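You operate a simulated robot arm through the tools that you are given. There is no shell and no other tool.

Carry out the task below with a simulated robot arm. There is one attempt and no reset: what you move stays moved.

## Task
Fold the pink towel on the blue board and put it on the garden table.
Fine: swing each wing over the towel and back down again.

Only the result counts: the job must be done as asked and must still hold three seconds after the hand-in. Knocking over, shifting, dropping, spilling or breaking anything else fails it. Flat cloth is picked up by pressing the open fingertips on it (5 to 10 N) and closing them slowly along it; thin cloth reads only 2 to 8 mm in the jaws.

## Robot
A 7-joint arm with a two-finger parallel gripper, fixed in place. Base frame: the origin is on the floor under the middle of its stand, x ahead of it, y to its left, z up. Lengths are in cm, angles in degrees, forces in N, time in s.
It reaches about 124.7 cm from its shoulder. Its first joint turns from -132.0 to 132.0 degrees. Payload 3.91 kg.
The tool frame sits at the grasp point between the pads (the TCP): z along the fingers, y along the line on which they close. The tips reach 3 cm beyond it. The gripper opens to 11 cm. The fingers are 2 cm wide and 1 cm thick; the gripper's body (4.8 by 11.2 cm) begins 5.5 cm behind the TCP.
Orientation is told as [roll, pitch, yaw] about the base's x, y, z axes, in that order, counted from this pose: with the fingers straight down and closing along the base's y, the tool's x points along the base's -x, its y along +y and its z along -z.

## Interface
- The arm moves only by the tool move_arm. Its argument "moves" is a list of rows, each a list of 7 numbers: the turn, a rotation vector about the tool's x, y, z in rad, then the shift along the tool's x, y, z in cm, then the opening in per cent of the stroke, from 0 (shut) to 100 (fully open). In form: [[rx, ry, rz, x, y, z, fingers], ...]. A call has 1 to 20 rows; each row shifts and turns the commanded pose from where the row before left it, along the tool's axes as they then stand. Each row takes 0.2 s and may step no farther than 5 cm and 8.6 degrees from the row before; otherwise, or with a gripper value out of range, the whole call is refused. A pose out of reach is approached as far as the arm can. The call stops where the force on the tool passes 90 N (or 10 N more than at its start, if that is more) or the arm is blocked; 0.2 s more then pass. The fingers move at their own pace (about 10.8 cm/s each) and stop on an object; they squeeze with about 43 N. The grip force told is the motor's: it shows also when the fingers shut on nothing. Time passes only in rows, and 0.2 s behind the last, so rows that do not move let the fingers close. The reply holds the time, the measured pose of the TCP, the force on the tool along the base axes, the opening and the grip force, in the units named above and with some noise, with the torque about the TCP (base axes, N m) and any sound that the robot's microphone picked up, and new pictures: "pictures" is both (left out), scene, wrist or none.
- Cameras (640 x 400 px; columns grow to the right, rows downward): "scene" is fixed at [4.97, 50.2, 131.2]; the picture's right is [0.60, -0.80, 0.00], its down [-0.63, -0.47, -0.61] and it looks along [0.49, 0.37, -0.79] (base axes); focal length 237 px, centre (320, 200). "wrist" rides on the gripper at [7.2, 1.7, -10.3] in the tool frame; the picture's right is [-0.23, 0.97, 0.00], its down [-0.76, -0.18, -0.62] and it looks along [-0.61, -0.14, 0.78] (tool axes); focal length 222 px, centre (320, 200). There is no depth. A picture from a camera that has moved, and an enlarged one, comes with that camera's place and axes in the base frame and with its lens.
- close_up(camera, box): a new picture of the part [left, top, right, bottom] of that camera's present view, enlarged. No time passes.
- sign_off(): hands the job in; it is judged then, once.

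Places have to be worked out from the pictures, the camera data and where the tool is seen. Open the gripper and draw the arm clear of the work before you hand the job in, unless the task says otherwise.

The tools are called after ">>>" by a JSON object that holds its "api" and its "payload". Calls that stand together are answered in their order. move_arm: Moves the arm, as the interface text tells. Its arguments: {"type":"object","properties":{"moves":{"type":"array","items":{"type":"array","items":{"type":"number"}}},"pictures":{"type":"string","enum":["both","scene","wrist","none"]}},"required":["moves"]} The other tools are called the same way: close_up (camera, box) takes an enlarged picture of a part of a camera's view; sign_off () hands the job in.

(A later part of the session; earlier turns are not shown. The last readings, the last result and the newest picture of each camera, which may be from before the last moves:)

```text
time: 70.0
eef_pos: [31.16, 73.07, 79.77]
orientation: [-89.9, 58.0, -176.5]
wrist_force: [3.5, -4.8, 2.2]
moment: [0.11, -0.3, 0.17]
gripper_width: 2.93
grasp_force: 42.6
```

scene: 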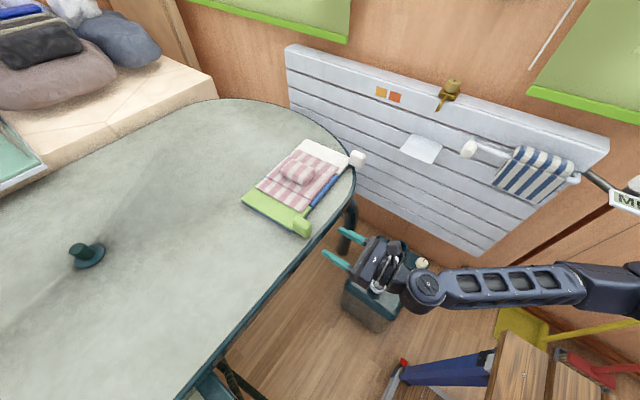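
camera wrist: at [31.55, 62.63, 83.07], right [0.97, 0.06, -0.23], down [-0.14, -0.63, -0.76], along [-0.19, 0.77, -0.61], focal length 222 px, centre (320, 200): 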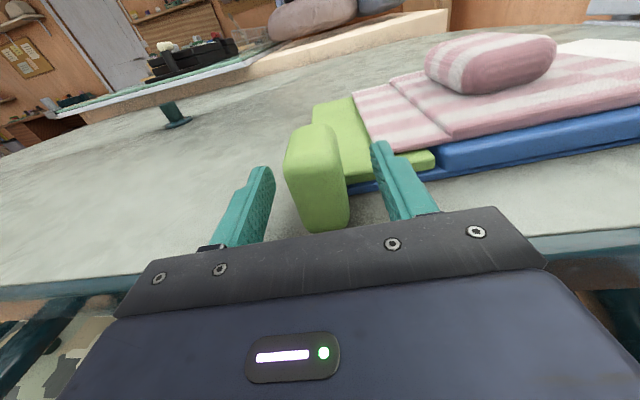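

Forces are now low, and the fit is consistent (a = 8.14, b = 1.24 cm). Continuing with three 5° steps.

>>> {"api": "move_arm", "payload": {"moves": [[0, 0, 0.08727, 0.705, 0.139, -0.02, 23], [0, 0, 0.08727, 0.705, 0.139, 0, 23], [0, 0, 0.08727, 0.705, 0.139, 0, 23], [0, 0, 0, 0, 0, 0, 23]], "pictures": "none"}}

>>> {"api": "close_up", "payload": {"camera": "scene", "box": [230, 120, 390, 245]}}

```text
time: 71.0
eef_pos: [32.66, 73.01, 81.2]
orientation: [-90.0, 42.9, -176.6]
wrist_force: [9.4, 8.5, -0.2]
moment: [0.39, -0.49, -0.34]
gripper_width: 2.95
grasp_force: 42.8
```

```text
3.20 times, centred on (310, 182) of scene
camera zoom: at [4.97, 50.2, 131.2], right [0.6, -0.8, 0.0], down [-0.63, -0.47, -0.61], along [0.49, 0.37, -0.79], focal length 760 px, centre (352, 256)
```

zoom: 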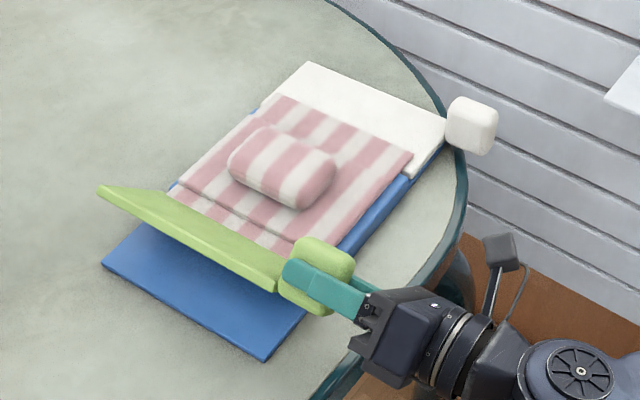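

The wing is at 47° and carrying the towel flap up. Minor corrections, then three more 5° steps.

>>> {"api": "move_arm", "payload": {"moves": [[0, 0, 0, 0.05, 0.05, 0.04, 23], [0, 0, 0.08727, 0.706, 0.143, 0, 23], [0, 0, 0.08727, 0.706, 0.143, 0, 23], [0, 0, 0.08727, 0.706, 0.143, 0, 23], [0, 0, 0, 0, 0, 0, 23]], "pictures": "none"}}

```text
time: 72.2
eef_pos: [34.48, 73.3, 82.21]
orientation: [-90.0, 27.8, -176.6]
wrist_force: [0.5, -2.0, 1.5]
moment: [-0.35, -0.03, -0.01]
gripper_width: 2.98
grasp_force: 42.5
```

Forces are near zero at 62°. Continuing with four steps to about 82°.

>>> {"api": "move_arm", "payload": {"moves": [[0, 0, 0.08727, 0.706, 0.143, 0, 23], [0, 0, 0.08727, 0.706, 0.143, 0, 23], [0, 0, 0.08727, 0.706, 0.143, 0, 23], [0, 0, 0.08727, 0.706, 0.143, 0, 23], [0, 0, 0, 0, 0, 0, 23]], "pictures": "none"}}

>>> {"api": "close_up", "payload": {"camera": "scene", "box": [230, 120, 390, 245]}}

```text
time: 73.4
eef_pos: [37.52, 73.45, 82.67]
orientation: [-90.1, 7.9, -176.6]
wrist_force: [-4.7, 6.3, -0.2]
moment: [-0.17, 0.33, 0.91]
gripper_width: 2.95
grasp_force: 43.1
```

```text
3.20 times, centred on (310, 182) of scene
camera zoom: at [4.97, 50.2, 131.2], right [0.6, -0.8, 0.0], down [-0.63, -0.47, -0.61], along [0.49, 0.37, -0.79], focal length 760 px, centre (352, 256)
```

zoom: 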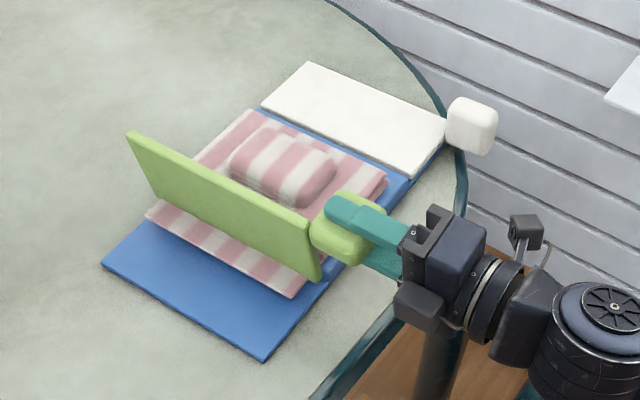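

The wing is nearly vertical, but the towel looks different on both sides, so I'll look closely before going further.

>>> {"api": "close_up", "payload": {"camera": "scene", "box": [245, 145, 345, 215]}}

>>> {"api": "close_up", "payload": {"camera": "wrist", "box": [0, 0, 640, 400]}}

```text
5.71 times, centred on (295, 180) of scene
camera zoom: at [4.97, 50.2, 131.2], right [0.6, -0.8, 0.0], down [-0.63, -0.47, -0.61], along [0.49, 0.37, -0.79], focal length 1357 px, centre (463, 314)
```

zoom: 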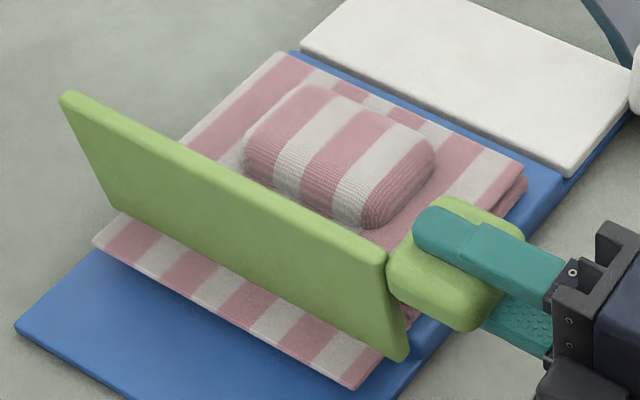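

```text
1.00 times, centred on (320, 200) of wrist (not enlarged: the box is as wide or as high as the picture)
camera zoom: at [45.47, 63.55, 82.07], right [-0.09, -0.01, -1.0], down [-0.74, -0.67, 0.07], along [-0.67, 0.74, 0.06], focal length 222 px, centre (320, 200)
```

zoom: 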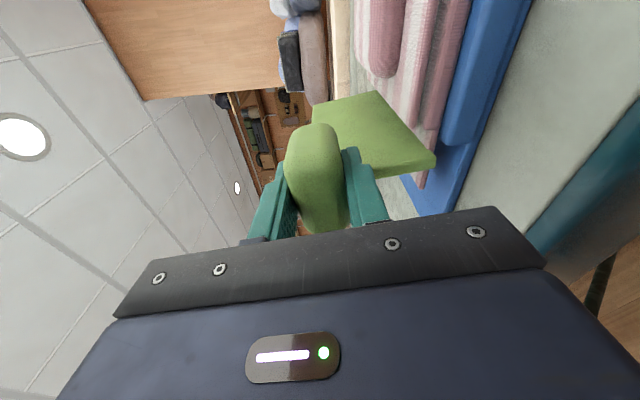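

>>> {"api": "close_up", "payload": {"camera": "wrist", "box": [310, 0, 550, 200]}}

>>> {"api": "close_up", "payload": {"camera": "scene", "box": [290, 150, 350, 190]}}

```text
2.00 times, centred on (430, 100) of wrist
camera zoom: at [45.47, 63.55, 82.07], right [-0.09, -0.01, -1.0], down [-0.74, -0.67, 0.07], along [-0.67, 0.74, 0.06], focal length 444 px, centre (100, 400)
```

zoom: 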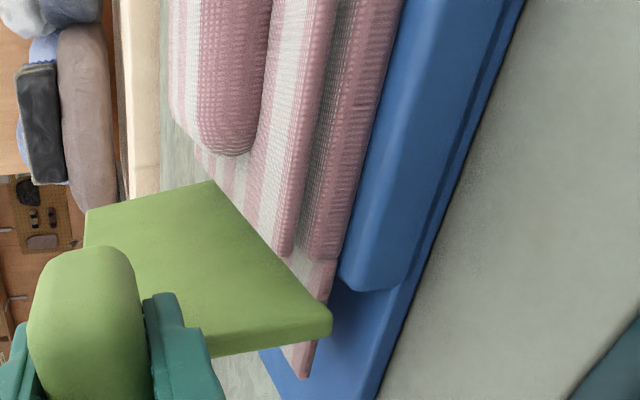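

```text
10.00 times, centred on (320, 170) of scene
camera zoom: at [4.97, 50.2, 131.2], right [0.6, -0.8, 0.0], down [-0.63, -0.47, -0.61], along [0.49, 0.37, -0.79], focal length 2374 px, centre (320, 500)
```

zoom: 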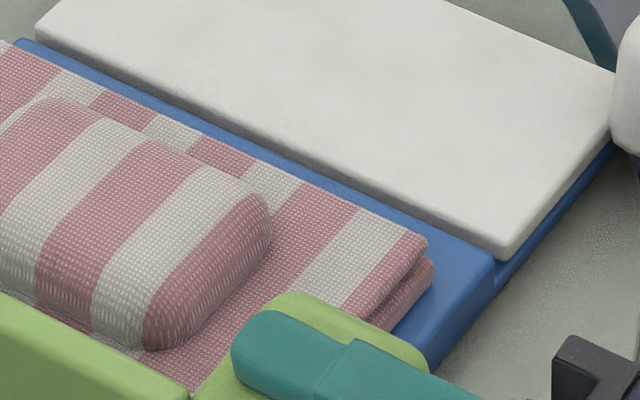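

Two layers now show on the towel's white side: that flap has folded over, while the other flap lies flat under the raised wing. The flaps seem driven by the wing swing rather than by contact, and the board and towel body haven't shifted, so I'll carry on with the swing and watch the forces.

>>> {"api": "move_arm", "payload": {"moves": [[0, 0, 0.08727, 0.706, 0.143, 0.02, 23], [0, 0, 0.08727, 0.706, 0.143, 0, 23], [0, 0, 0.08727, 0.706, 0.143, 0, 23], [0, 0, 0, 0, 0, 0, 23]], "pictures": "none"}}

>>> {"api": "close_up", "payload": {"camera": "scene", "box": [230, 120, 390, 245]}}

```text
time: 74.4
eef_pos: [39.74, 73.59, 82.25]
orientation: [-90.1, -7.0, -176.4]
wrist_force: [-6.6, -3.4, 0.2]
moment: [-0.59, 0.34, 0.93]
gripper_width: 2.94
grasp_force: 42.9
```

```text
3.20 times, centred on (310, 182) of scene
camera zoom: at [4.97, 50.2, 131.2], right [0.6, -0.8, 0.0], down [-0.63, -0.47, -0.61], along [0.49, 0.37, -0.79], focal length 760 px, centre (352, 256)
```

zoom: 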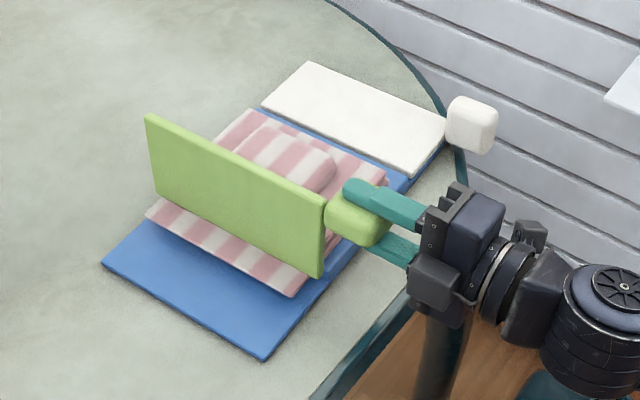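

Wing at 97° with modest forces. Continuing.

>>> {"api": "move_arm", "payload": {"moves": [[0, 0, 0.08727, 0.68, 0.143, 0, 23], [0, 0, 0.08727, 0.7, 0.143, 0, 23], [0, 0, 0.08727, 0.7, 0.143, 0, 23], [0, 0, 0, 0, 0, 0, 23]], "pictures": "none"}}

>>> {"api": "close_up", "payload": {"camera": "scene", "box": [230, 120, 390, 245]}}

```text
time: 75.4
eef_pos: [40.38, 73.69, 82.54]
orientation: [-88.9, -11.6, -176.4]
wrist_force: [-5.9, -8.6, -0.4]
moment: [0.87, -1.08, 0.38]
gripper_width: 2.98
grasp_force: 43.0
out of reach, approached as far as the arm can: row 1, 2, 3
```

```text
3.20 times, centred on (310, 182) of scene
camera zoom: at [4.97, 50.2, 131.2], right [0.6, -0.8, 0.0], down [-0.63, -0.47, -0.61], along [0.49, 0.37, -0.79], focal length 760 px, centre (352, 256)
```

zoom: 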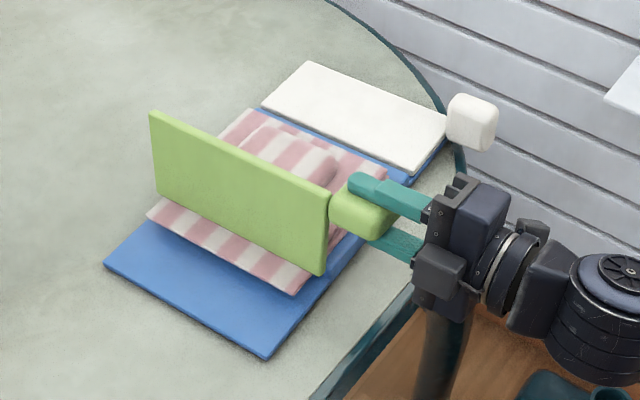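

The wrist hits its roll limit near 101°, so I can't follow further with this grip. The wing is past vertical and over the towel, with the flap already folded. I'll reverse the three rows to bring the command back within reach and check forces.

>>> {"api": "move_arm", "payload": {"moves": [[0, 0, -0.08727, -0.71, -0.0815, 0, 23], [0, 0, -0.08727, -0.71, -0.0815, 0, 23], [0, 0, -0.08727, -0.69, -0.083, 0, 23], [0, 0, 0, 0, 0, 0, 23]], "pictures": "none"}}

>>> {"api": "close_up", "payload": {"camera": "scene", "box": [230, 120, 390, 245]}}

```text
time: 76.4
eef_pos: [38.25, 73.62, 83.02]
orientation: [-89.3, 0.7, -176.4]
wrist_force: [4.0, 3.8, 0.3]
moment: [-0.88, -0.44, -0.2]
gripper_width: 2.97
grasp_force: 43.1
```

```text
3.20 times, centred on (310, 182) of scene
camera zoom: at [4.97, 50.2, 131.2], right [0.6, -0.8, 0.0], down [-0.63, -0.47, -0.61], along [0.49, 0.37, -0.79], focal length 760 px, centre (352, 256)
```

zoom: 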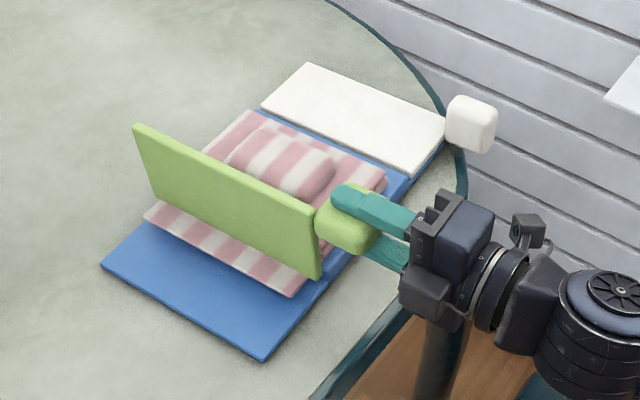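

The roll is back to 89° and the knob slipped slightly in the pads, but forces are small. I'll bring the wing back down in steps with an updated radius, checking the flap as I go.

>>> {"api": "move_arm", "payload": {"moves": [[0, 0, -0.08727, -0.745, -0.06, 0, 23], [0, 0, -0.08727, -0.745, -0.06, 0, 23], [0, 0, 0, 0, 0, 0, 23]], "pictures": "none"}}

```text
time: 77.2
eef_pos: [36.73, 73.44, 83.1]
orientation: [-89.3, 10.8, -176.2]
wrist_force: [2.7, 1.3, -12.0]
moment: [-0.85, -0.37, -0.32]
gripper_width: 2.98
grasp_force: 43.1
```

A 12 N pull toward the hinge means I'm slightly too far out; correcting and continuing down.

>>> {"api": "move_arm", "payload": {"moves": [[0, 0, 0, 0, 0.09, 0, 23], [0, 0, -0.08727, -0.73, -0.055, 0, 23], [0, 0, -0.08727, -0.73, -0.055, 0, 23], [0, 0, 0, 0, 0, 0, 23]], "pictures": "none"}}

```text
time: 78.2
eef_pos: [35.37, 73.33, 82.77]
orientation: [-89.4, 20.7, -176.0]
wrist_force: [1.9, -4.2, -7.2]
moment: [-0.37, -0.13, -0.46]
gripper_width: 2.93
grasp_force: 43.3
```

>>> {"api": "move_arm", "payload": {"moves": [[0, 0, 0, 0, 0.05, 0, 23], [0, 0, -0.08727, -0.728, -0.045, 0, 23], [0, 0, -0.08727, -0.728, -0.045, 0, 23], [0, 0, -0.08727, -0.728, -0.045, 0, 23], [0, 0, 0, 0, 0, 0, 23]], "pictures": "none"}}

>>> {"api": "close_up", "payload": {"camera": "scene", "box": [230, 120, 390, 245]}}

```text
time: 79.4
eef_pos: [33.26, 73.21, 81.91]
orientation: [-89.3, 35.8, -176.0]
wrist_force: [-3.0, -10.2, -1.0]
moment: [0.62, 0.2, -0.68]
gripper_width: 2.96
grasp_force: 42.9
```

```text
3.20 times, centred on (310, 182) of scene
camera zoom: at [4.97, 50.2, 131.2], right [0.6, -0.8, 0.0], down [-0.63, -0.47, -0.61], along [0.49, 0.37, -0.79], focal length 760 px, centre (352, 256)
```

zoom: 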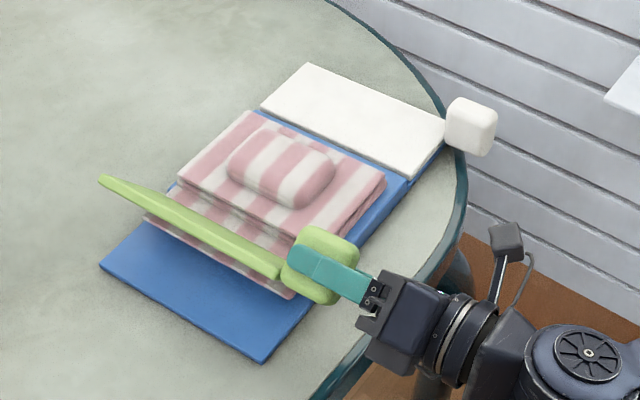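

The folded layer stays in place as the wing returns. Continuing downward with a small axial correction.

>>> {"api": "move_arm", "payload": {"moves": [[0, 0, -0.08727, -0.728, -0.05, -0.04, 23], [0, 0, -0.08727, -0.728, -0.05, 0, 23], [0, 0, -0.08727, -0.728, -0.05, 0, 23], [0, 0, 0, 0, 0, 0, 23]], "pictures": "none"}}

```text
time: 80.4
eef_pos: [31.53, 72.98, 80.73]
orientation: [-89.1, 50.8, -175.5]
wrist_force: [-6.4, -13.8, 0.4]
moment: [0.7, 0.39, -0.04]
gripper_width: 3.0
grasp_force: 43.1
```

>>> {"api": "move_arm", "payload": {"moves": [[0, 0, 0, 0, -0.04, -0.06, 23], [0, 0, -0.08727, -0.728, -0.058, 0, 23], [0, 0, -0.08727, -0.728, -0.058, 0, 23], [0, 0, -0.08727, -0.728, -0.058, 0, 23], [0, 0, 0, 0, 0, 0, 23]], "pictures": "none"}}

>>> {"api": "close_up", "payload": {"camera": "scene", "box": [230, 120, 390, 245]}}

```text
time: 81.6
eef_pos: [30.05, 72.98, 78.88]
orientation: [-88.6, 65.8, -175.0]
wrist_force: [-9.5, 14.6, 12.4]
moment: [0.63, -0.37, 0.12]
gripper_width: 2.95
grasp_force: 43.0
```

```text
3.20 times, centred on (310, 182) of scene
camera zoom: at [4.97, 50.2, 131.2], right [0.6, -0.8, 0.0], down [-0.63, -0.47, -0.61], along [0.49, 0.37, -0.79], focal length 760 px, centre (352, 256)
```

zoom: 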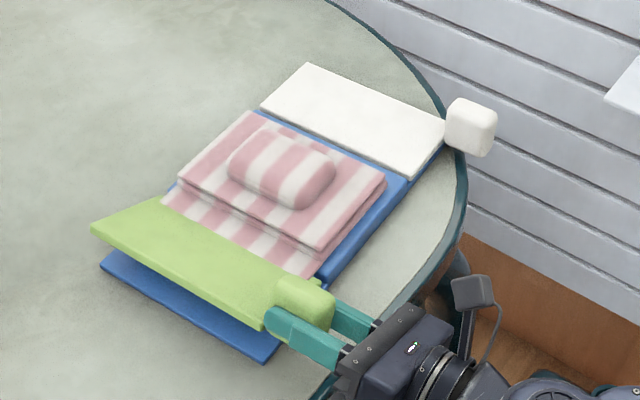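

Forces rose to about 14 N; relieving them before the final part.

>>> {"api": "move_arm", "payload": {"moves": [[0, 0, 0, 0.04, -0.1, 0.06, 23], [0, 0, 0, 0, 0, 0, 23]], "pictures": "none"}}

```text
time: 82.2
eef_pos: [30.18, 72.86, 79.04]
orientation: [-88.6, 65.7, -175.0]
wrist_force: [-1.1, -13.6, 5.8]
moment: [0.2, -0.33, 0.25]
gripper_width: 2.99
grasp_force: 43.0
```

>>> {"api": "move_arm", "payload": {"moves": [[0, 0, -0.08727, -0.7, -0.085, -0.035, 23], [0, 0, -0.08727, -0.715, -0.085, 0, 23], [0, 0, 0, 0, 0, 0, 23]], "pictures": "none"}}

```text
time: 83.0
eef_pos: [29.43, 72.75, 77.82]
orientation: [-87.2, 75.8, -173.7]
wrist_force: [-2.2, -8.3, -3.9]
moment: [-0.43, 0.3, -0.12]
gripper_width: 2.95
grasp_force: 43.5
```

>>> {"api": "move_arm", "payload": {"moves": [[0, 0, -0.08727, -0.72, -0.09, -0.02, 23], [0, 0, 0, 0, 0, 0, 23]], "pictures": "none"}}

>>> {"api": "close_up", "payload": {"camera": "scene", "box": [230, 120, 390, 245]}}

```text
time: 83.6
eef_pos: [29.21, 72.86, 77.05]
orientation: [-86.1, 80.6, -172.5]
wrist_force: [-2.4, 4.2, -6.2]
moment: [-0.15, 0.49, 0.07]
gripper_width: 2.94
grasp_force: 42.9
```

```text
3.20 times, centred on (310, 182) of scene
camera zoom: at [4.97, 50.2, 131.2], right [0.6, -0.8, 0.0], down [-0.63, -0.47, -0.61], along [0.49, 0.37, -0.79], focal length 760 px, centre (352, 256)
```

zoom: 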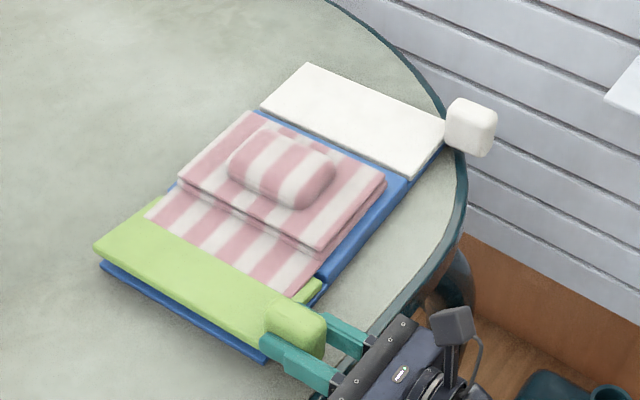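

The wing is about 9° from flat, and the other flap still lies on top of it. Two more steps down, watching for contact.

>>> {"api": "move_arm", "payload": {"moves": [[0, 0, -0.08727, -0.73, -0.065, 0, 23], [0, 0, 0, 0, 0, 0, 23]], "pictures": "none"}}

```text
time: 84.2
eef_pos: [29.02, 72.89, 76.44]
orientation: [-81.7, 85.7, -168.1]
wrist_force: [-0.2, 5.0, -4.6]
moment: [0.03, 0.28, 0.08]
gripper_width: 2.99
grasp_force: 42.8
```

>>> {"api": "move_arm", "payload": {"moves": [[0, 0, -0.06, -0.5, -0.045, 0, 23], [0, 0, 0, 0, 0, 0, 23]], "pictures": "none"}}

>>> {"api": "close_up", "payload": {"camera": "scene", "box": [230, 120, 390, 245]}}

```text
time: 84.8
eef_pos: [28.93, 72.85, 75.91]
orientation: [-52.9, 89.0, -139.2]
wrist_force: [1.2, 0.8, -1.8]
moment: [-0.26, 0.04, -0.01]
gripper_width: 2.95
grasp_force: 43.3
```

```text
3.20 times, centred on (310, 182) of scene
camera zoom: at [4.97, 50.2, 131.2], right [0.6, -0.8, 0.0], down [-0.63, -0.47, -0.61], along [0.49, 0.37, -0.79], focal length 760 px, centre (352, 256)
```

zoom: 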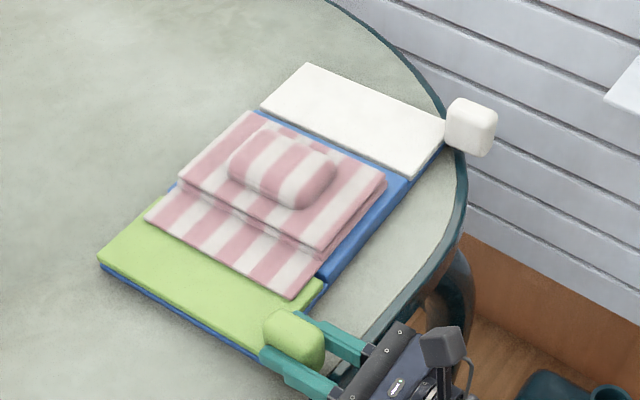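

Nearly flat; a last small lowering until the base carries the wing.

>>> {"api": "move_arm", "payload": {"moves": [[0, 0, -0.015, -0.15, -0.01, 0, 23], [0, 0, 0, 0, 0, 0, 23]], "pictures": "none"}}

```text
time: 85.4
eef_pos: [29.0, 72.8, 75.75]
orientation: [3.3, 89.4, -83.0]
wrist_force: [0.1, 11.9, 3.8]
moment: [0.52, -0.25, 0.0]
gripper_width: 2.96
grasp_force: 43.2
```

The wing now rests on the base (Fz turned positive). Opening and backing straight out.

>>> {"api": "move_arm", "payload": {"moves": [[0, 0, 0, 0, 0, 0, 30], [0, 0, 0, 0, 0, 0, 45], [0, 0, 0, 0, 0, 0, 60], [0, 0, 0, 0, 0, 0, 60], [0, 0, 0, 0, 0, -2, 60], [0, 0, 0, 0, 0, -4, 60], [0, 0, 0, 0, 0, -4, 60], [0, 0, 0, 0, 0, 0, 60]], "pictures": "both"}}

>>> {"api": "close_up", "payload": {"camera": "scene", "box": [230, 120, 390, 245]}}

>>> {"api": "close_up", "payload": {"camera": "wrist", "box": [280, 20, 640, 220]}}

```text
time: 87.2
eef_pos: [29.45, 62.77, 75.6]
orientation: [1.9, 89.4, -84.5]
wrist_force: [-0.7, -0.6, -0.1]
moment: [0.0, 0.02, 0.01]
gripper_width: 6.59
grasp_force: 0.1
camera wrist: at [31.76, 52.66, 83.03], right [0.97, 0.06, -0.23], down [-0.14, -0.64, -0.75], along [-0.19, 0.76, -0.62], focal length 222 px, centre (320, 200)
```

scene: 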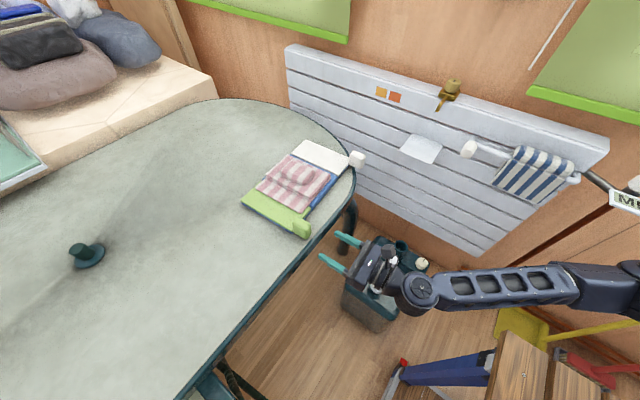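
wrist: 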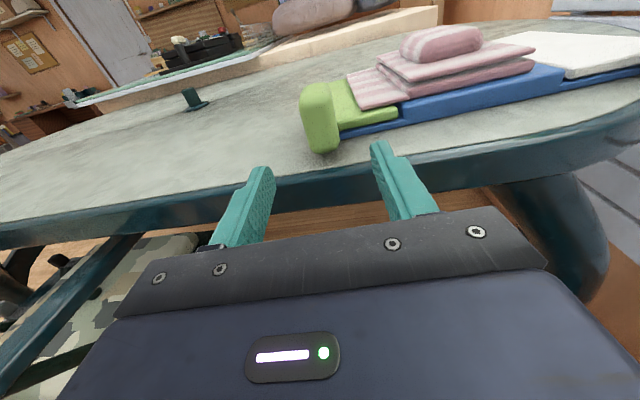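

```text
3.20 times, centred on (310, 182) of scene
camera zoom: at [4.97, 50.2, 131.2], right [0.6, -0.8, 0.0], down [-0.63, -0.47, -0.61], along [0.49, 0.37, -0.79], focal length 760 px, centre (352, 256)
```

zoom: 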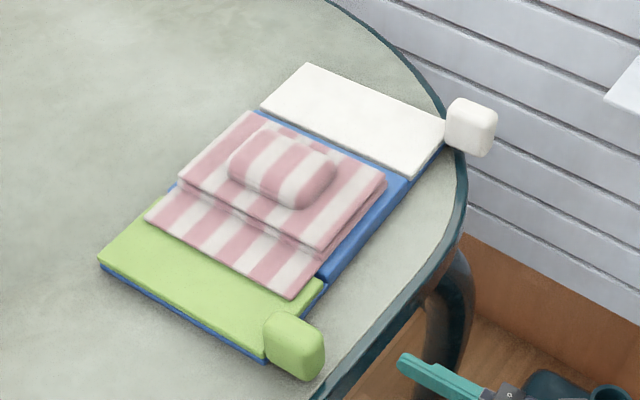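

```text
1.78 times, centred on (460, 120) of wrist
camera zoom: at [31.76, 52.66, 83.03], right [0.97, 0.06, -0.23], down [-0.14, -0.64, -0.75], along [-0.19, 0.76, -0.62], focal length 395 px, centre (71, 342)
```

zoom: 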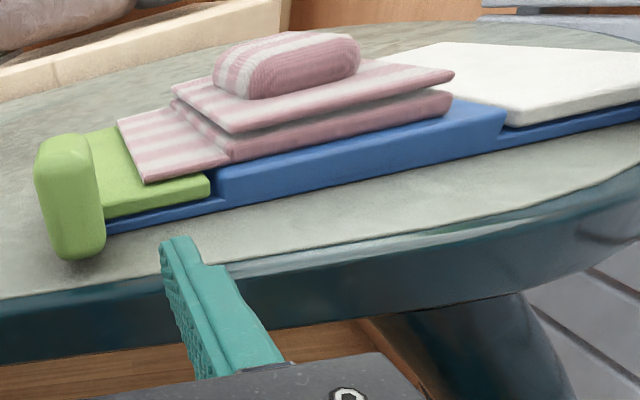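

The green wing is flat again and the folded layer stayed. Next is the white wing: I'll level the tool slightly and move along to face the white knob.

>>> {"api": "move_arm", "payload": {"moves": [[0, 0.012, 0, 0.6, 0, -1, 60], [0, 0, 0, 0.6, 4, 0, 60], [0, 0, 0, 0.6, 4, 0, 60], [0, 0, 0, 0, 4, 0, 60], [0, 0, 0, 0, 4, 0, 60], [0, 0, 0, 0, 4, 0, 60], [0, 0, 0, 0, 4, 0, 60], [0, 0, 0, 0, 4, 0, 60], [0, 0, 0, 0, 4, 0, 60], [0, 0, 0, 0, 0, 0, 60]], "pictures": "both"}}

>>> {"api": "close_up", "payload": {"camera": "wrist", "box": [200, 60, 440, 230]}}

```text
time: 89.4
eef_pos: [61.29, 63.84, 77.39]
orientation: [-175.2, 90.0, 98.4]
wrist_force: [0.7, 0.2, -0.2]
moment: [0.0, 0.0, 0.02]
gripper_width: 6.63
grasp_force: 0.0
camera wrist: at [63.67, 53.59, 84.81], right [0.97, 0.06, -0.23], down [-0.14, -0.63, -0.76], along [-0.19, 0.77, -0.61], focal length 222 px, centre (320, 200)
```

scene: 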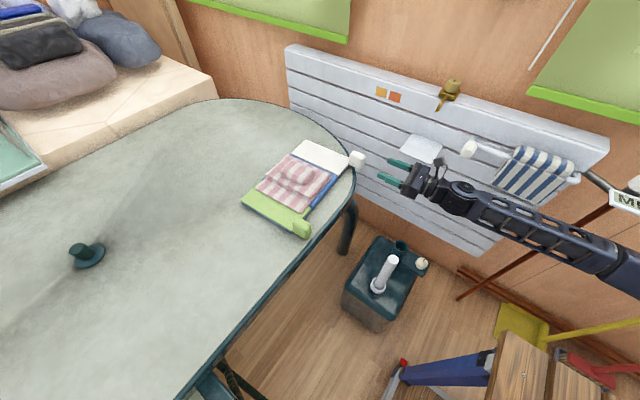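
wrist: 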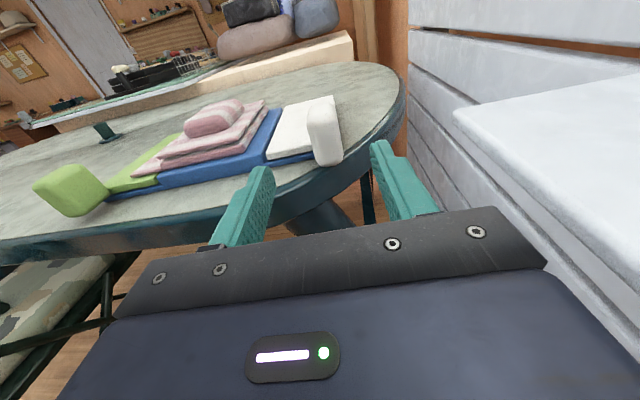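

```text
2.35 times, centred on (320, 145) of wrist
camera zoom: at [63.67, 53.59, 84.81], right [0.97, 0.06, -0.23], down [-0.14, -0.63, -0.76], along [-0.19, 0.77, -0.61], focal length 523 px, centre (320, 329)
```

zoom: 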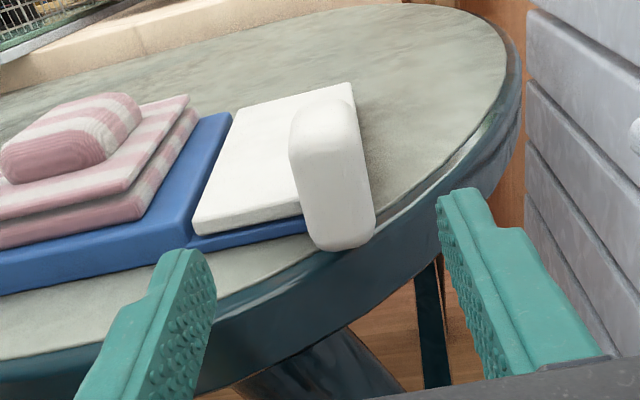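

The white knob is centred near x 60.8, y 74.4–78.9. I'll dry-run the negative roll here (-151°) to see how far the wrist can follow this wing.

>>> {"api": "move_arm", "payload": {"moves": [[0, 0, -0.1466, 0, 0, 0, 60], [0, 0, -0.1466, 0, 0, 0, 60], [0, 0, -0.1466, 0, 0, 0, 60], [0, 0, -0.1466, 0, 0, 0, 60], [0, 0, -0.1466, 0, 0, 0, 60], [0, 0, -0.1466, 0, 0, 0, 60], [0, 0, -0.1466, 0, 0, 0, 60], [0, 0, -0.1466, 0, 0, 0, 60], [0, 0, -0.1466, 0, 0, 0, 60], [0, 0, -0.1466, 0, 0, 0, 60], [0, 0, -0.1466, 0, 0, 0, 60], [0, 0, -0.1466, 0, 0, 0, 60], [0, 0, -0.1466, 0, 0, 0, 60], [0, 0, -0.1466, 0, 0, 0, 60], [0, 0, -0.1466, 0, 0, 0, 60], [0, 0, -0.1466, 0, 0, 0, 60], [0, 0, -0.1466, 0, 0, 0, 60], [0, 0, -0.1466, 0, 0, 0, 60]], "pictures": "scene"}}

```text
time: 93.2
eef_pos: [61.6, 63.91, 77.5]
orientation: [90.1, -61.2, 3.5]
wrist_force: [0.5, -0.2, -0.2]
moment: [0.02, -0.01, -0.01]
gripper_width: 6.59
grasp_force: 0.1
```

scene: 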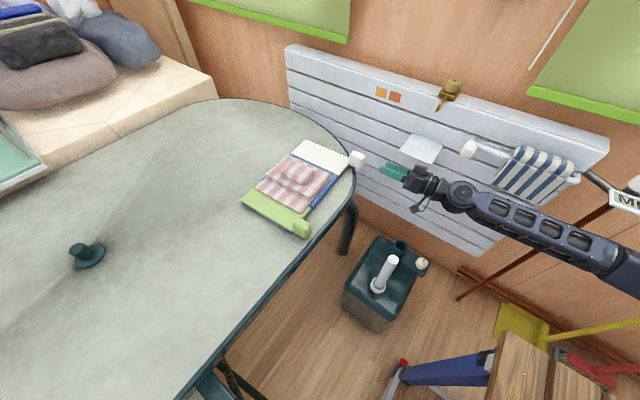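

-151° is reachable here, so the white wing can be taken fully over. Rolling back to the start.

>>> {"api": "move_arm", "payload": {"moves": [[0, 0, 0.1466, 0, 0, 0, 60], [0, 0, 0.1466, 0, 0, 0, 60], [0, 0, 0.1466, 0, 0, 0, 60], [0, 0, 0.1466, 0, 0, 0, 60], [0, 0, 0.1466, 0, 0, 0, 60], [0, 0, 0.1466, 0, 0, 0, 60], [0, 0, 0.1466, 0, 0, 0, 60], [0, 0, 0.1466, 0, 0, 0, 60], [0, 0, 0.1466, 0, 0, 0, 60], [0, 0, 0.1466, 0, 0, 0, 60], [0, 0, 0.1466, 0, 0, 0, 60], [0, 0, 0.1466, 0, 0, 0, 60], [0, 0, 0.1466, 0, 0, 0, 60], [0, 0, 0.1466, 0, 0, 0, 60], [0, 0, 0.1466, 0, 0, 0, 60], [0, 0, 0.1466, 0, 0, 0, 60], [0, 0, 0.1466, 0, 0, 0, 60], [0, 0, 0.1466, 0, 0, 0, 60], [0, 0, 0, 0, 0, 0, 60]], "pictures": "none"}}

```text
time: 97.2
eef_pos: [61.59, 63.87, 77.76]
orientation: [-135.3, 90.0, 138.5]
wrist_force: [0.0, 0.0, 0.2]
moment: [-0.04, 0.0, 0.0]
gripper_width: 6.6
grasp_force: 0.1
```

Moving down 1.8 cm and forward to just short of the white knob.

>>> {"api": "move_arm", "payload": {"moves": [[0, 0, 0, -1.8, 0, 0, 60], [0, 0, 0, 0, 0, 3, 60], [0, 0, 0, 0, 0, 3, 60], [0, 0, 0, 0, 0, 0, 60], [0, 0, 0, 0, 0, 0, 60]], "pictures": "none"}}

>>> {"api": "close_up", "payload": {"camera": "wrist", "box": [200, 60, 440, 230]}}

```text
time: 98.4
eef_pos: [61.23, 69.96, 75.99]
orientation: [170.2, 89.9, 83.9]
wrist_force: [0.4, -0.5, -0.3]
moment: [0.0, -0.01, 0.01]
gripper_width: 6.61
grasp_force: 0.0
```

```text
2.35 times, centred on (320, 145) of wrist
camera zoom: at [63.55, 59.71, 83.3], right [0.97, 0.06, -0.23], down [-0.14, -0.63, -0.76], along [-0.19, 0.77, -0.61], focal length 523 px, centre (320, 329)
```

zoom: 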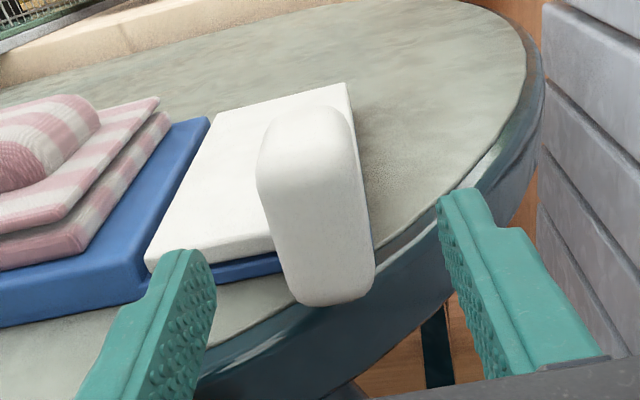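

The view matches the green approach closely. Lowering 0.2 cm and advancing to the grip depth.

>>> {"api": "move_arm", "payload": {"moves": [[0, 0, 0, -0.2, -0.05, 1.6, 60], [0, 0, 0, 0, 0, 1.6, 60], [0, 0, 0, 0, 0, 1.4, 60], [0, 0, 0, 0, 0, 0, 60]], "pictures": "none"}}

>>> {"api": "close_up", "payload": {"camera": "wrist", "box": [200, 60, 440, 230]}}

>>> {"api": "close_up", "payload": {"camera": "scene", "box": [310, 120, 430, 200]}}

```text
time: 99.4
eef_pos: [60.89, 74.6, 75.68]
orientation: [-162.3, 89.9, 111.4]
wrist_force: [-1.3, -1.2, -0.1]
moment: [0.0, -0.01, -0.02]
gripper_width: 6.58
grasp_force: 0.0
```

```text
2.35 times, centred on (320, 145) of wrist
camera zoom: at [63.17, 64.35, 83.01], right [0.97, 0.06, -0.23], down [-0.14, -0.63, -0.76], along [-0.19, 0.77, -0.61], focal length 523 px, centre (320, 329)
```

zoom: 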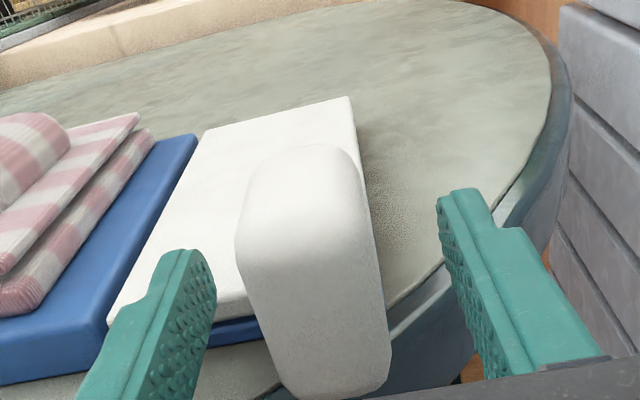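

```text
5.00 times, centred on (370, 160) of scene
camera zoom: at [4.97, 50.2, 131.2], right [0.6, -0.8, 0.0], down [-0.63, -0.47, -0.61], along [0.49, 0.37, -0.79], focal length 1187 px, centre (70, 400)
```

zoom: 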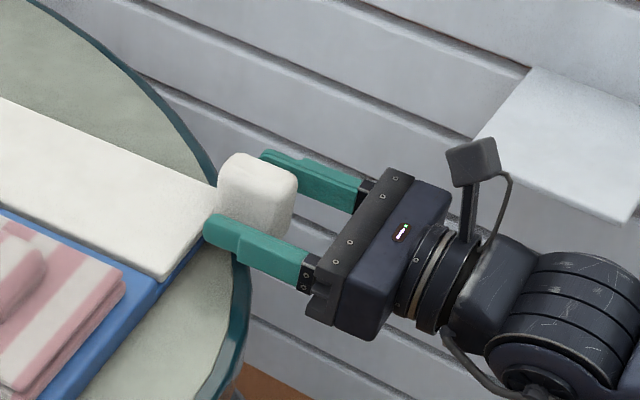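

Same relative position as before, so I'll apply the same small centring shift and close gently in stages.

>>> {"api": "move_arm", "payload": {"moves": [[0, 0, 0, 0, -0.08, 0, 50], [0, 0, 0, 0, 0, 0, 42], [0, 0, 0, 0, 0, 0, 36], [0, 0, 0, 0, 0, 0, 31], [0, 0, 0, 0, 0, 0, 29], [0, 0, 0, 0, 0, 0, 28], [0, 0, 0, 0, 0, 0, 27], [0, 0, 0, 0, 0, 0, 27]], "pictures": "none"}}

>>> {"api": "close_up", "payload": {"camera": "wrist", "box": [200, 60, 440, 230]}}

```text
time: 101.2
eef_pos: [60.82, 74.52, 75.77]
orientation: [178.9, 89.9, 92.5]
wrist_force: [2.8, 0.5, 0.5]
moment: [-0.03, 0.0, -0.04]
gripper_width: 3.08
grasp_force: 1.1
```

```text
2.35 times, centred on (320, 145) of wrist
camera zoom: at [63.11, 64.28, 83.06], right [0.97, 0.06, -0.23], down [-0.14, -0.63, -0.76], along [-0.19, 0.77, -0.61], focal length 523 px, centre (320, 329)
```

zoom: 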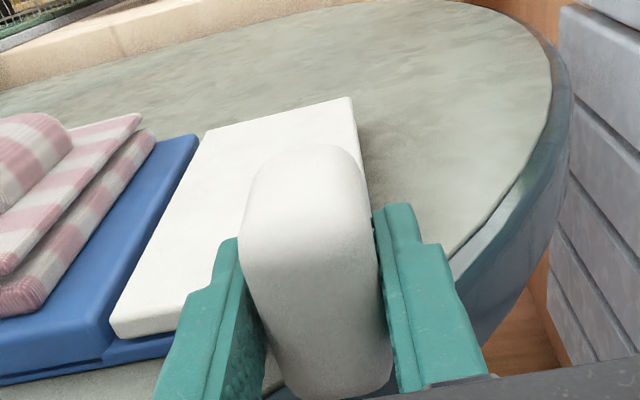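

Light contact with a good fit. Shifting +0.03 and closing for the firm grip.

>>> {"api": "move_arm", "payload": {"moves": [[0, 0, 0, 0, 0.03, 0, 26], [0, 0, 0, 0, 0, 0, 24.5], [0, 0, 0, 0, 0, 0, 23], [0, 0, 0, 0, 0, 0, 23]], "pictures": "none"}}

```text
time: 102.2
eef_pos: [60.7, 74.36, 75.71]
orientation: [175.4, 90.0, 88.9]
wrist_force: [8.1, 4.6, 1.0]
moment: [-0.01, -0.04, -0.09]
gripper_width: 2.97
grasp_force: 43.5
```

Gripped. Relieving the residual and starting the mirrored swing with the hinge geometry learned from the green wing.

>>> {"api": "move_arm", "payload": {"moves": [[0, 0, 0, 0, 0.06, 0.02, 23], [0, 0, -0.0698, 0.565, -0.109, 0, 23], [0, 0, 0, 0, 0, 0, 23]], "pictures": "none"}}

```text
time: 103.0
eef_pos: [60.77, 74.53, 76.3]
orientation: [91.7, 86.0, 5.4]
wrist_force: [0.7, -10.9, 4.2]
moment: [-0.08, 0.38, -0.08]
gripper_width: 2.96
grasp_force: 43.0
```

>>> {"api": "move_arm", "payload": {"moves": [[0, 0, -0.0698, 0.565, -0.109, -0.04, 23], [0, 0, -0.0698, 0.565, -0.109, 0, 23], [0, 0, 0, 0, 0, 0, 23]], "pictures": "none"}}

>>> {"api": "close_up", "payload": {"camera": "scene", "box": [230, 120, 430, 245]}}

```text
time: 103.8
eef_pos: [60.3, 74.45, 77.32]
orientation: [90.5, 77.9, 4.2]
wrist_force: [0.0, 11.8, 8.9]
moment: [-0.19, 0.54, -0.1]
gripper_width: 2.95
grasp_force: 42.7
```

```text
3.20 times, centred on (330, 182) of scene
camera zoom: at [4.97, 50.2, 131.2], right [0.6, -0.8, 0.0], down [-0.63, -0.47, -0.61], along [0.49, 0.37, -0.79], focal length 760 px, centre (288, 256)
```

zoom: 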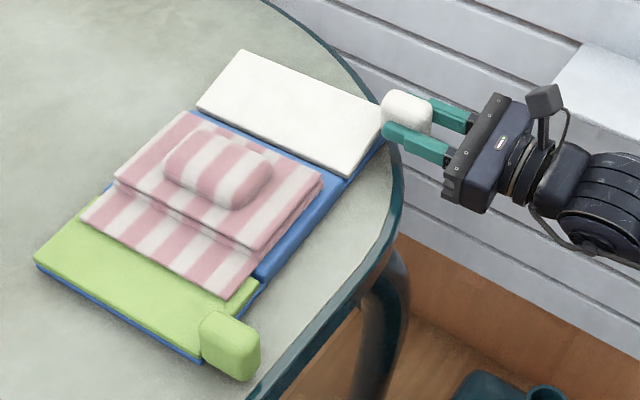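

>>> {"api": "move_arm", "payload": {"moves": [[0, 0, 0, 0.05, 0, 0.05, 23], [0, 0, -0.0698, 0.57, -0.109, 0, 23], [0, 0, -0.0698, 0.57, -0.109, 0, 23], [0, 0, 0, 0, 0, 0, 23]], "pictures": "none"}}

```text
time: 104.8
eef_pos: [59.87, 74.38, 78.4]
orientation: [90.1, 70.0, 3.7]
wrist_force: [-5.6, 0.8, 1.3]
moment: [-1.01, 0.3, -0.39]
gripper_width: 2.97
grasp_force: 42.7
```

>>> {"api": "move_arm", "payload": {"moves": [[0, 0, -0.08727, 0.71, -0.17, 0, 23], [0, 0, -0.08727, 0.71, -0.145, 0, 23], [0, 0, -0.08727, 0.71, -0.145, 0, 23], [0, 0, 0, 0, 0, 0, 23]], "pictures": "none"}}

```text
time: 105.8
eef_pos: [58.58, 74.29, 80.14]
orientation: [90.0, 54.9, 3.7]
wrist_force: [-1.6, 5.8, 0.6]
moment: [0.01, 0.21, -0.21]
gripper_width: 2.98
grasp_force: 43.0
```

Forces are very low at 35°. Continuing with four 5° steps.

>>> {"api": "move_arm", "payload": {"moves": [[0, 0, -0.08727, 0.71, -0.145, 0.02, 23], [0, 0, -0.08727, 0.71, -0.145, 0, 23], [0, 0, -0.08727, 0.71, -0.145, 0, 23], [0, 0, -0.08727, 0.71, -0.145, 0, 23], [0, 0, 0, 0, 0, 0, 23]], "pictures": "none"}}

>>> {"api": "close_up", "payload": {"camera": "scene", "box": [230, 120, 430, 245]}}

```text
time: 107.0
eef_pos: [56.3, 74.18, 81.8]
orientation: [90.0, 34.9, 3.6]
wrist_force: [0.9, 5.9, 0.2]
moment: [-0.45, -0.24, -0.92]
gripper_width: 2.96
grasp_force: 43.1
```

```text
3.20 times, centred on (330, 182) of scene
camera zoom: at [4.97, 50.2, 131.2], right [0.6, -0.8, 0.0], down [-0.63, -0.47, -0.61], along [0.49, 0.37, -0.79], focal length 760 px, centre (288, 256)
```

zoom: 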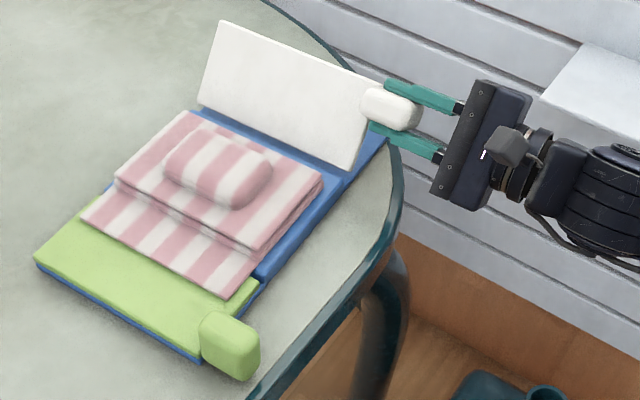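

Excellent: 55° with negligible force. Continuing four more steps to 75°.

>>> {"api": "move_arm", "payload": {"moves": [[0, 0, -0.08727, 0.71, -0.143, 0.02, 23], [0, 0, -0.08727, 0.71, -0.143, 0, 23], [0, 0, -0.08727, 0.71, -0.143, 0, 23], [0, 0, -0.08727, 0.71, -0.143, 0, 23], [0, 0, 0, 0, 0, 0, 23]], "pictures": "none"}}

>>> {"api": "close_up", "payload": {"camera": "scene", "box": [230, 120, 430, 245]}}

```text
time: 108.2
eef_pos: [53.55, 73.97, 82.58]
orientation: [90.2, 15.1, 3.6]
wrist_force: [-0.6, -3.2, -0.5]
moment: [-0.35, 0.0, 0.08]
gripper_width: 2.96
grasp_force: 43.3
```

```text
3.20 times, centred on (330, 182) of scene
camera zoom: at [4.97, 50.2, 131.2], right [0.6, -0.8, 0.0], down [-0.63, -0.47, -0.61], along [0.49, 0.37, -0.79], focal length 760 px, centre (288, 256)
```

zoom: 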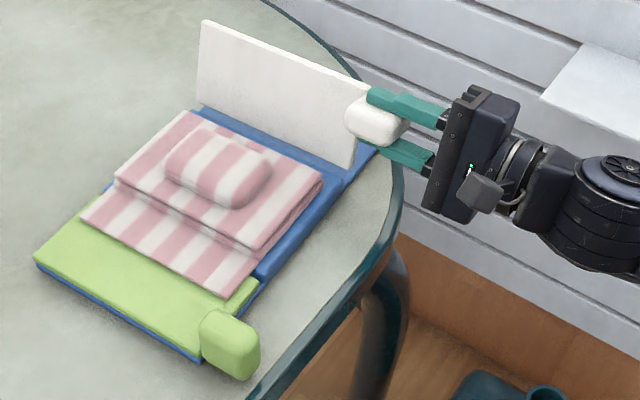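

At 75° the green-side flap is not yet folded. Continuing over.

>>> {"api": "move_arm", "payload": {"moves": [[0, 0, -0.08727, 0.71, -0.143, 0, 23], [0, 0, -0.08727, 0.71, -0.143, 0, 23], [0, 0, -0.08727, 0.71, -0.143, 0, 23], [0, 0, 0, 0, 0, 0, 23]], "pictures": "none"}}

>>> {"api": "close_up", "payload": {"camera": "scene", "box": [230, 120, 430, 245]}}

```text
time: 109.2
eef_pos: [51.26, 73.8, 82.62]
orientation: [90.1, 0.0, 3.6]
wrist_force: [0.3, -4.3, 0.3]
moment: [-0.54, -0.07, 0.22]
gripper_width: 2.98
grasp_force: 42.9
```

```text
3.20 times, centred on (330, 182) of scene
camera zoom: at [4.97, 50.2, 131.2], right [0.6, -0.8, 0.0], down [-0.63, -0.47, -0.61], along [0.49, 0.37, -0.79], focal length 760 px, centre (288, 256)
```

zoom: 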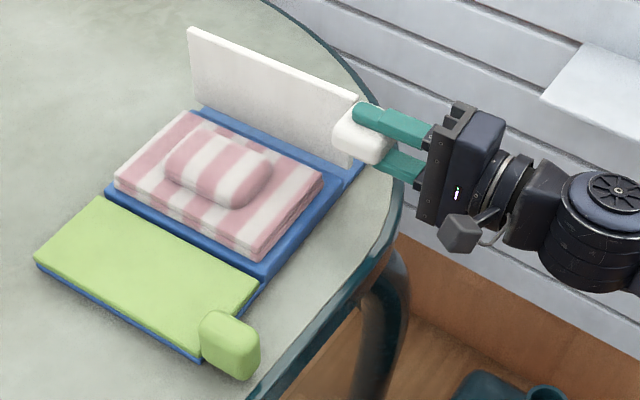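

At 90° the second flap has folded too. I'll carry the wing further over the towel, to about 120°, before returning.

>>> {"api": "move_arm", "payload": {"moves": [[0, 0, -0.08727, 0.71, -0.143, 0, 23], [0, 0, -0.08727, 0.71, -0.143, 0, 23], [0, 0, -0.08727, 0.71, -0.143, 0, 23], [0, 0, 0, 0, 0, 0, 23]], "pictures": "none"}}

```text
time: 110.2
eef_pos: [49.42, 73.71, 82.1]
orientation: [90.0, -15.2, 3.4]
wrist_force: [15.8, -4.6, 1.8]
moment: [-0.24, 0.95, -1.41]
gripper_width: 3.12
grasp_force: 42.9
```

A 16 N resistance has appeared at about 105°. Looking at what it is before doing anything else.

>>> {"api": "close_up", "payload": {"camera": "scene", "box": [230, 120, 430, 245]}}

>>> {"api": "close_up", "payload": {"camera": "wrist", "box": [0, 0, 640, 400]}}

```text
3.20 times, centred on (330, 182) of scene
camera zoom: at [4.97, 50.2, 131.2], right [0.6, -0.8, 0.0], down [-0.63, -0.47, -0.61], along [0.49, 0.37, -0.79], focal length 760 px, centre (288, 256)
```

zoom: 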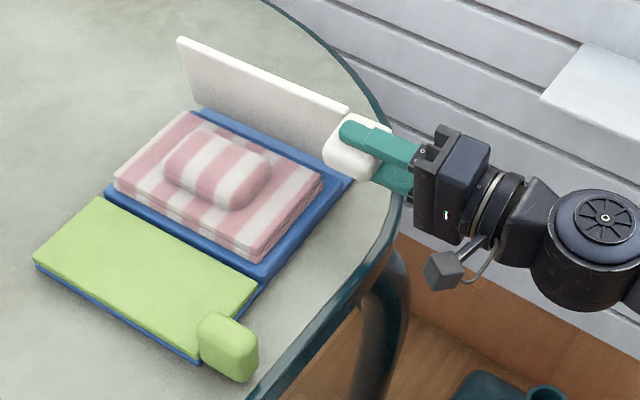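

```text
1.00 times, centred on (320, 200) of wrist (not enlarged: the box is as wide or as high as the picture)
camera zoom: at [42.67, 62.92, 81.93], right [-0.03, 0.0, 1.0], down [0.82, -0.58, 0.02], along [0.57, 0.82, 0.02], focal length 222 px, centre (320, 200)
```

zoom: 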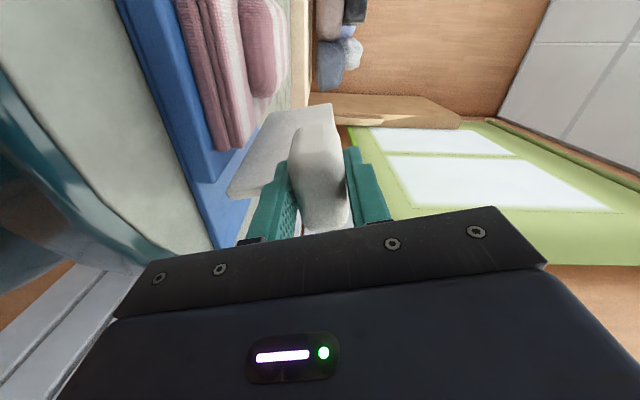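

The wing itself has reached its hinge stop at about 100°; nothing is touching the towel. Both flaps are folded, so I'll now bring the white wing back down along the same path.

>>> {"api": "move_arm", "payload": {"moves": [[0, 0, 0.08727, -0.72, 0.081, 0, 23], [0, 0, 0.08727, -0.72, 0.081, 0, 23], [0, 0, 0.08727, -0.72, 0.081, 0, 23], [0, 0, 0, 0, 0, 0, 23]], "pictures": "none"}}

```text
time: 111.2
eef_pos: [51.36, 73.94, 82.67]
orientation: [90.0, 0.2, 3.7]
wrist_force: [-6.9, 2.0, -0.6]
moment: [-0.11, 0.78, 1.4]
gripper_width: 2.97
grasp_force: 43.3
```

>>> {"api": "move_arm", "payload": {"moves": [[0, 0, 0.08727, -0.7, 0.081, 0, 23], [0, 0, 0.08727, -0.72, 0.081, 0, 23], [0, 0, 0.08727, -0.72, 0.081, 0, 23], [0, 0, 0, 0, 0, 0, 23]], "pictures": "none"}}

```text
time: 112.2
eef_pos: [53.63, 74.04, 82.65]
orientation: [90.2, 15.1, 3.6]
wrist_force: [0.1, 8.9, -0.1]
moment: [-0.45, 0.06, -0.78]
gripper_width: 2.98
grasp_force: 42.8
```

Forces remain low at 75°. Continuing down four steps.

>>> {"api": "move_arm", "payload": {"moves": [[0, 0, 0.08727, -0.72, 0.081, 0.03, 23], [0, 0, 0.08727, -0.72, 0.081, 0, 23], [0, 0, 0.08727, -0.72, 0.081, 0, 23], [0, 0, 0.08727, -0.72, 0.081, 0, 23], [0, 0, 0, 0, 0, 0, 23]], "pictures": "none"}}

>>> {"api": "close_up", "payload": {"camera": "scene", "box": [230, 120, 430, 245]}}

```text
time: 113.4
eef_pos: [56.45, 74.27, 81.86]
orientation: [90.1, 35.1, 3.7]
wrist_force: [-1.4, -12.3, 1.3]
moment: [0.05, 0.37, 0.8]
gripper_width: 2.95
grasp_force: 43.0
```

```text
3.20 times, centred on (330, 182) of scene
camera zoom: at [4.97, 50.2, 131.2], right [0.6, -0.8, 0.0], down [-0.63, -0.47, -0.61], along [0.49, 0.37, -0.79], focal length 760 px, centre (288, 256)
```

zoom: 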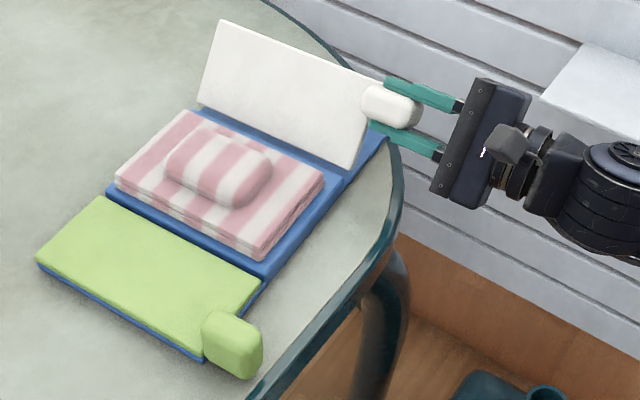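

>>> {"api": "move_arm", "payload": {"moves": [[0, 0, 0.08727, -0.72, 0.081, -0.04, 23], [0, 0, 0.08727, -0.72, 0.081, 0, 23], [0, 0, 0.08727, -0.72, 0.081, 0, 23], [0, 0, 0, 0, 0, 0, 23]], "pictures": "none"}}

```text
time: 114.4
eef_pos: [58.13, 74.36, 80.66]
orientation: [90.1, 49.9, 3.7]
wrist_force: [10.1, 12.6, 10.9]
moment: [-0.3, -0.03, -0.14]
gripper_width: 2.96
grasp_force: 43.0
```

>>> {"api": "move_arm", "payload": {"moves": [[0, 0, 0, 0, 0.1, 0.05, 23], [0, 0, 0.08727, -0.72, 0.09, 0, 23], [0, 0, 0.08727, -0.72, 0.09, 0, 23], [0, 0, 0, 0, 0, 0, 23]], "pictures": "none"}}

```text
time: 115.4
eef_pos: [59.13, 74.37, 79.79]
orientation: [90.2, 60.2, 3.8]
wrist_force: [12.2, 8.6, 14.9]
moment: [-0.56, 0.28, -0.37]
gripper_width: 2.96
grasp_force: 43.0
```

>>> {"api": "move_arm", "payload": {"moves": [[0, 0, 0, 0.03, 0.12, 0.03, 23], [0, 0, 0, 0, 0, 0, 23]], "pictures": "none"}}

```text
time: 116.0
eef_pos: [59.2, 74.4, 79.58]
orientation: [90.1, 60.0, 3.7]
wrist_force: [5.8, -2.9, 5.2]
moment: [-0.62, 0.08, -0.25]
gripper_width: 2.97
grasp_force: 42.9
```

>>> {"api": "move_arm", "payload": {"moves": [[0, 0, 0.08727, -0.71, 0.15, 0, 23], [0, 0, 0.08727, -0.71, 0.115, 0, 23], [0, 0, 0, 0, 0, 0, 23]], "pictures": "none"}}

```text
time: 116.8
eef_pos: [60.17, 74.71, 78.65]
orientation: [90.1, 70.1, 3.7]
wrist_force: [5.7, -8.6, 0.6]
moment: [0.04, -0.41, 0.48]
gripper_width: 2.96
grasp_force: 43.4
```

>>> {"api": "move_arm", "payload": {"moves": [[0, 0, 0.08727, -0.71, 0.13, -0.03, 23], [0, 0, 0.08727, -0.71, 0.1, 0, 23], [0, 0, 0, 0, 0, 0, 23]], "pictures": "none"}}

>>> {"api": "close_up", "payload": {"camera": "scene", "box": [230, 120, 430, 245]}}

```text
time: 117.6
eef_pos: [60.75, 74.57, 77.27]
orientation: [90.3, 80.2, 4.0]
wrist_force: [-0.9, -4.6, -0.2]
moment: [-0.56, -0.47, 0.23]
gripper_width: 2.98
grasp_force: 43.6
```

```text
3.20 times, centred on (330, 182) of scene
camera zoom: at [4.97, 50.2, 131.2], right [0.6, -0.8, 0.0], down [-0.63, -0.47, -0.61], along [0.49, 0.37, -0.79], focal length 760 px, centre (288, 256)
```

zoom: 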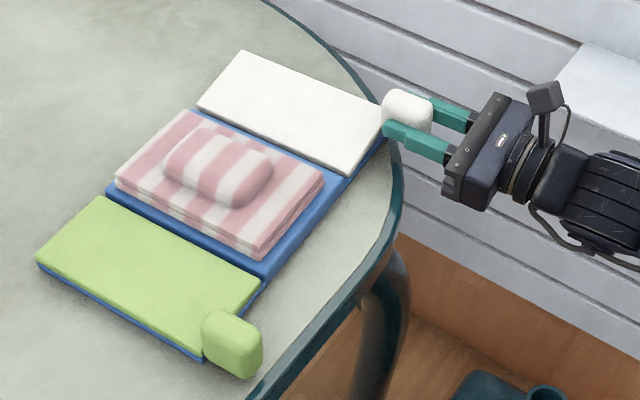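

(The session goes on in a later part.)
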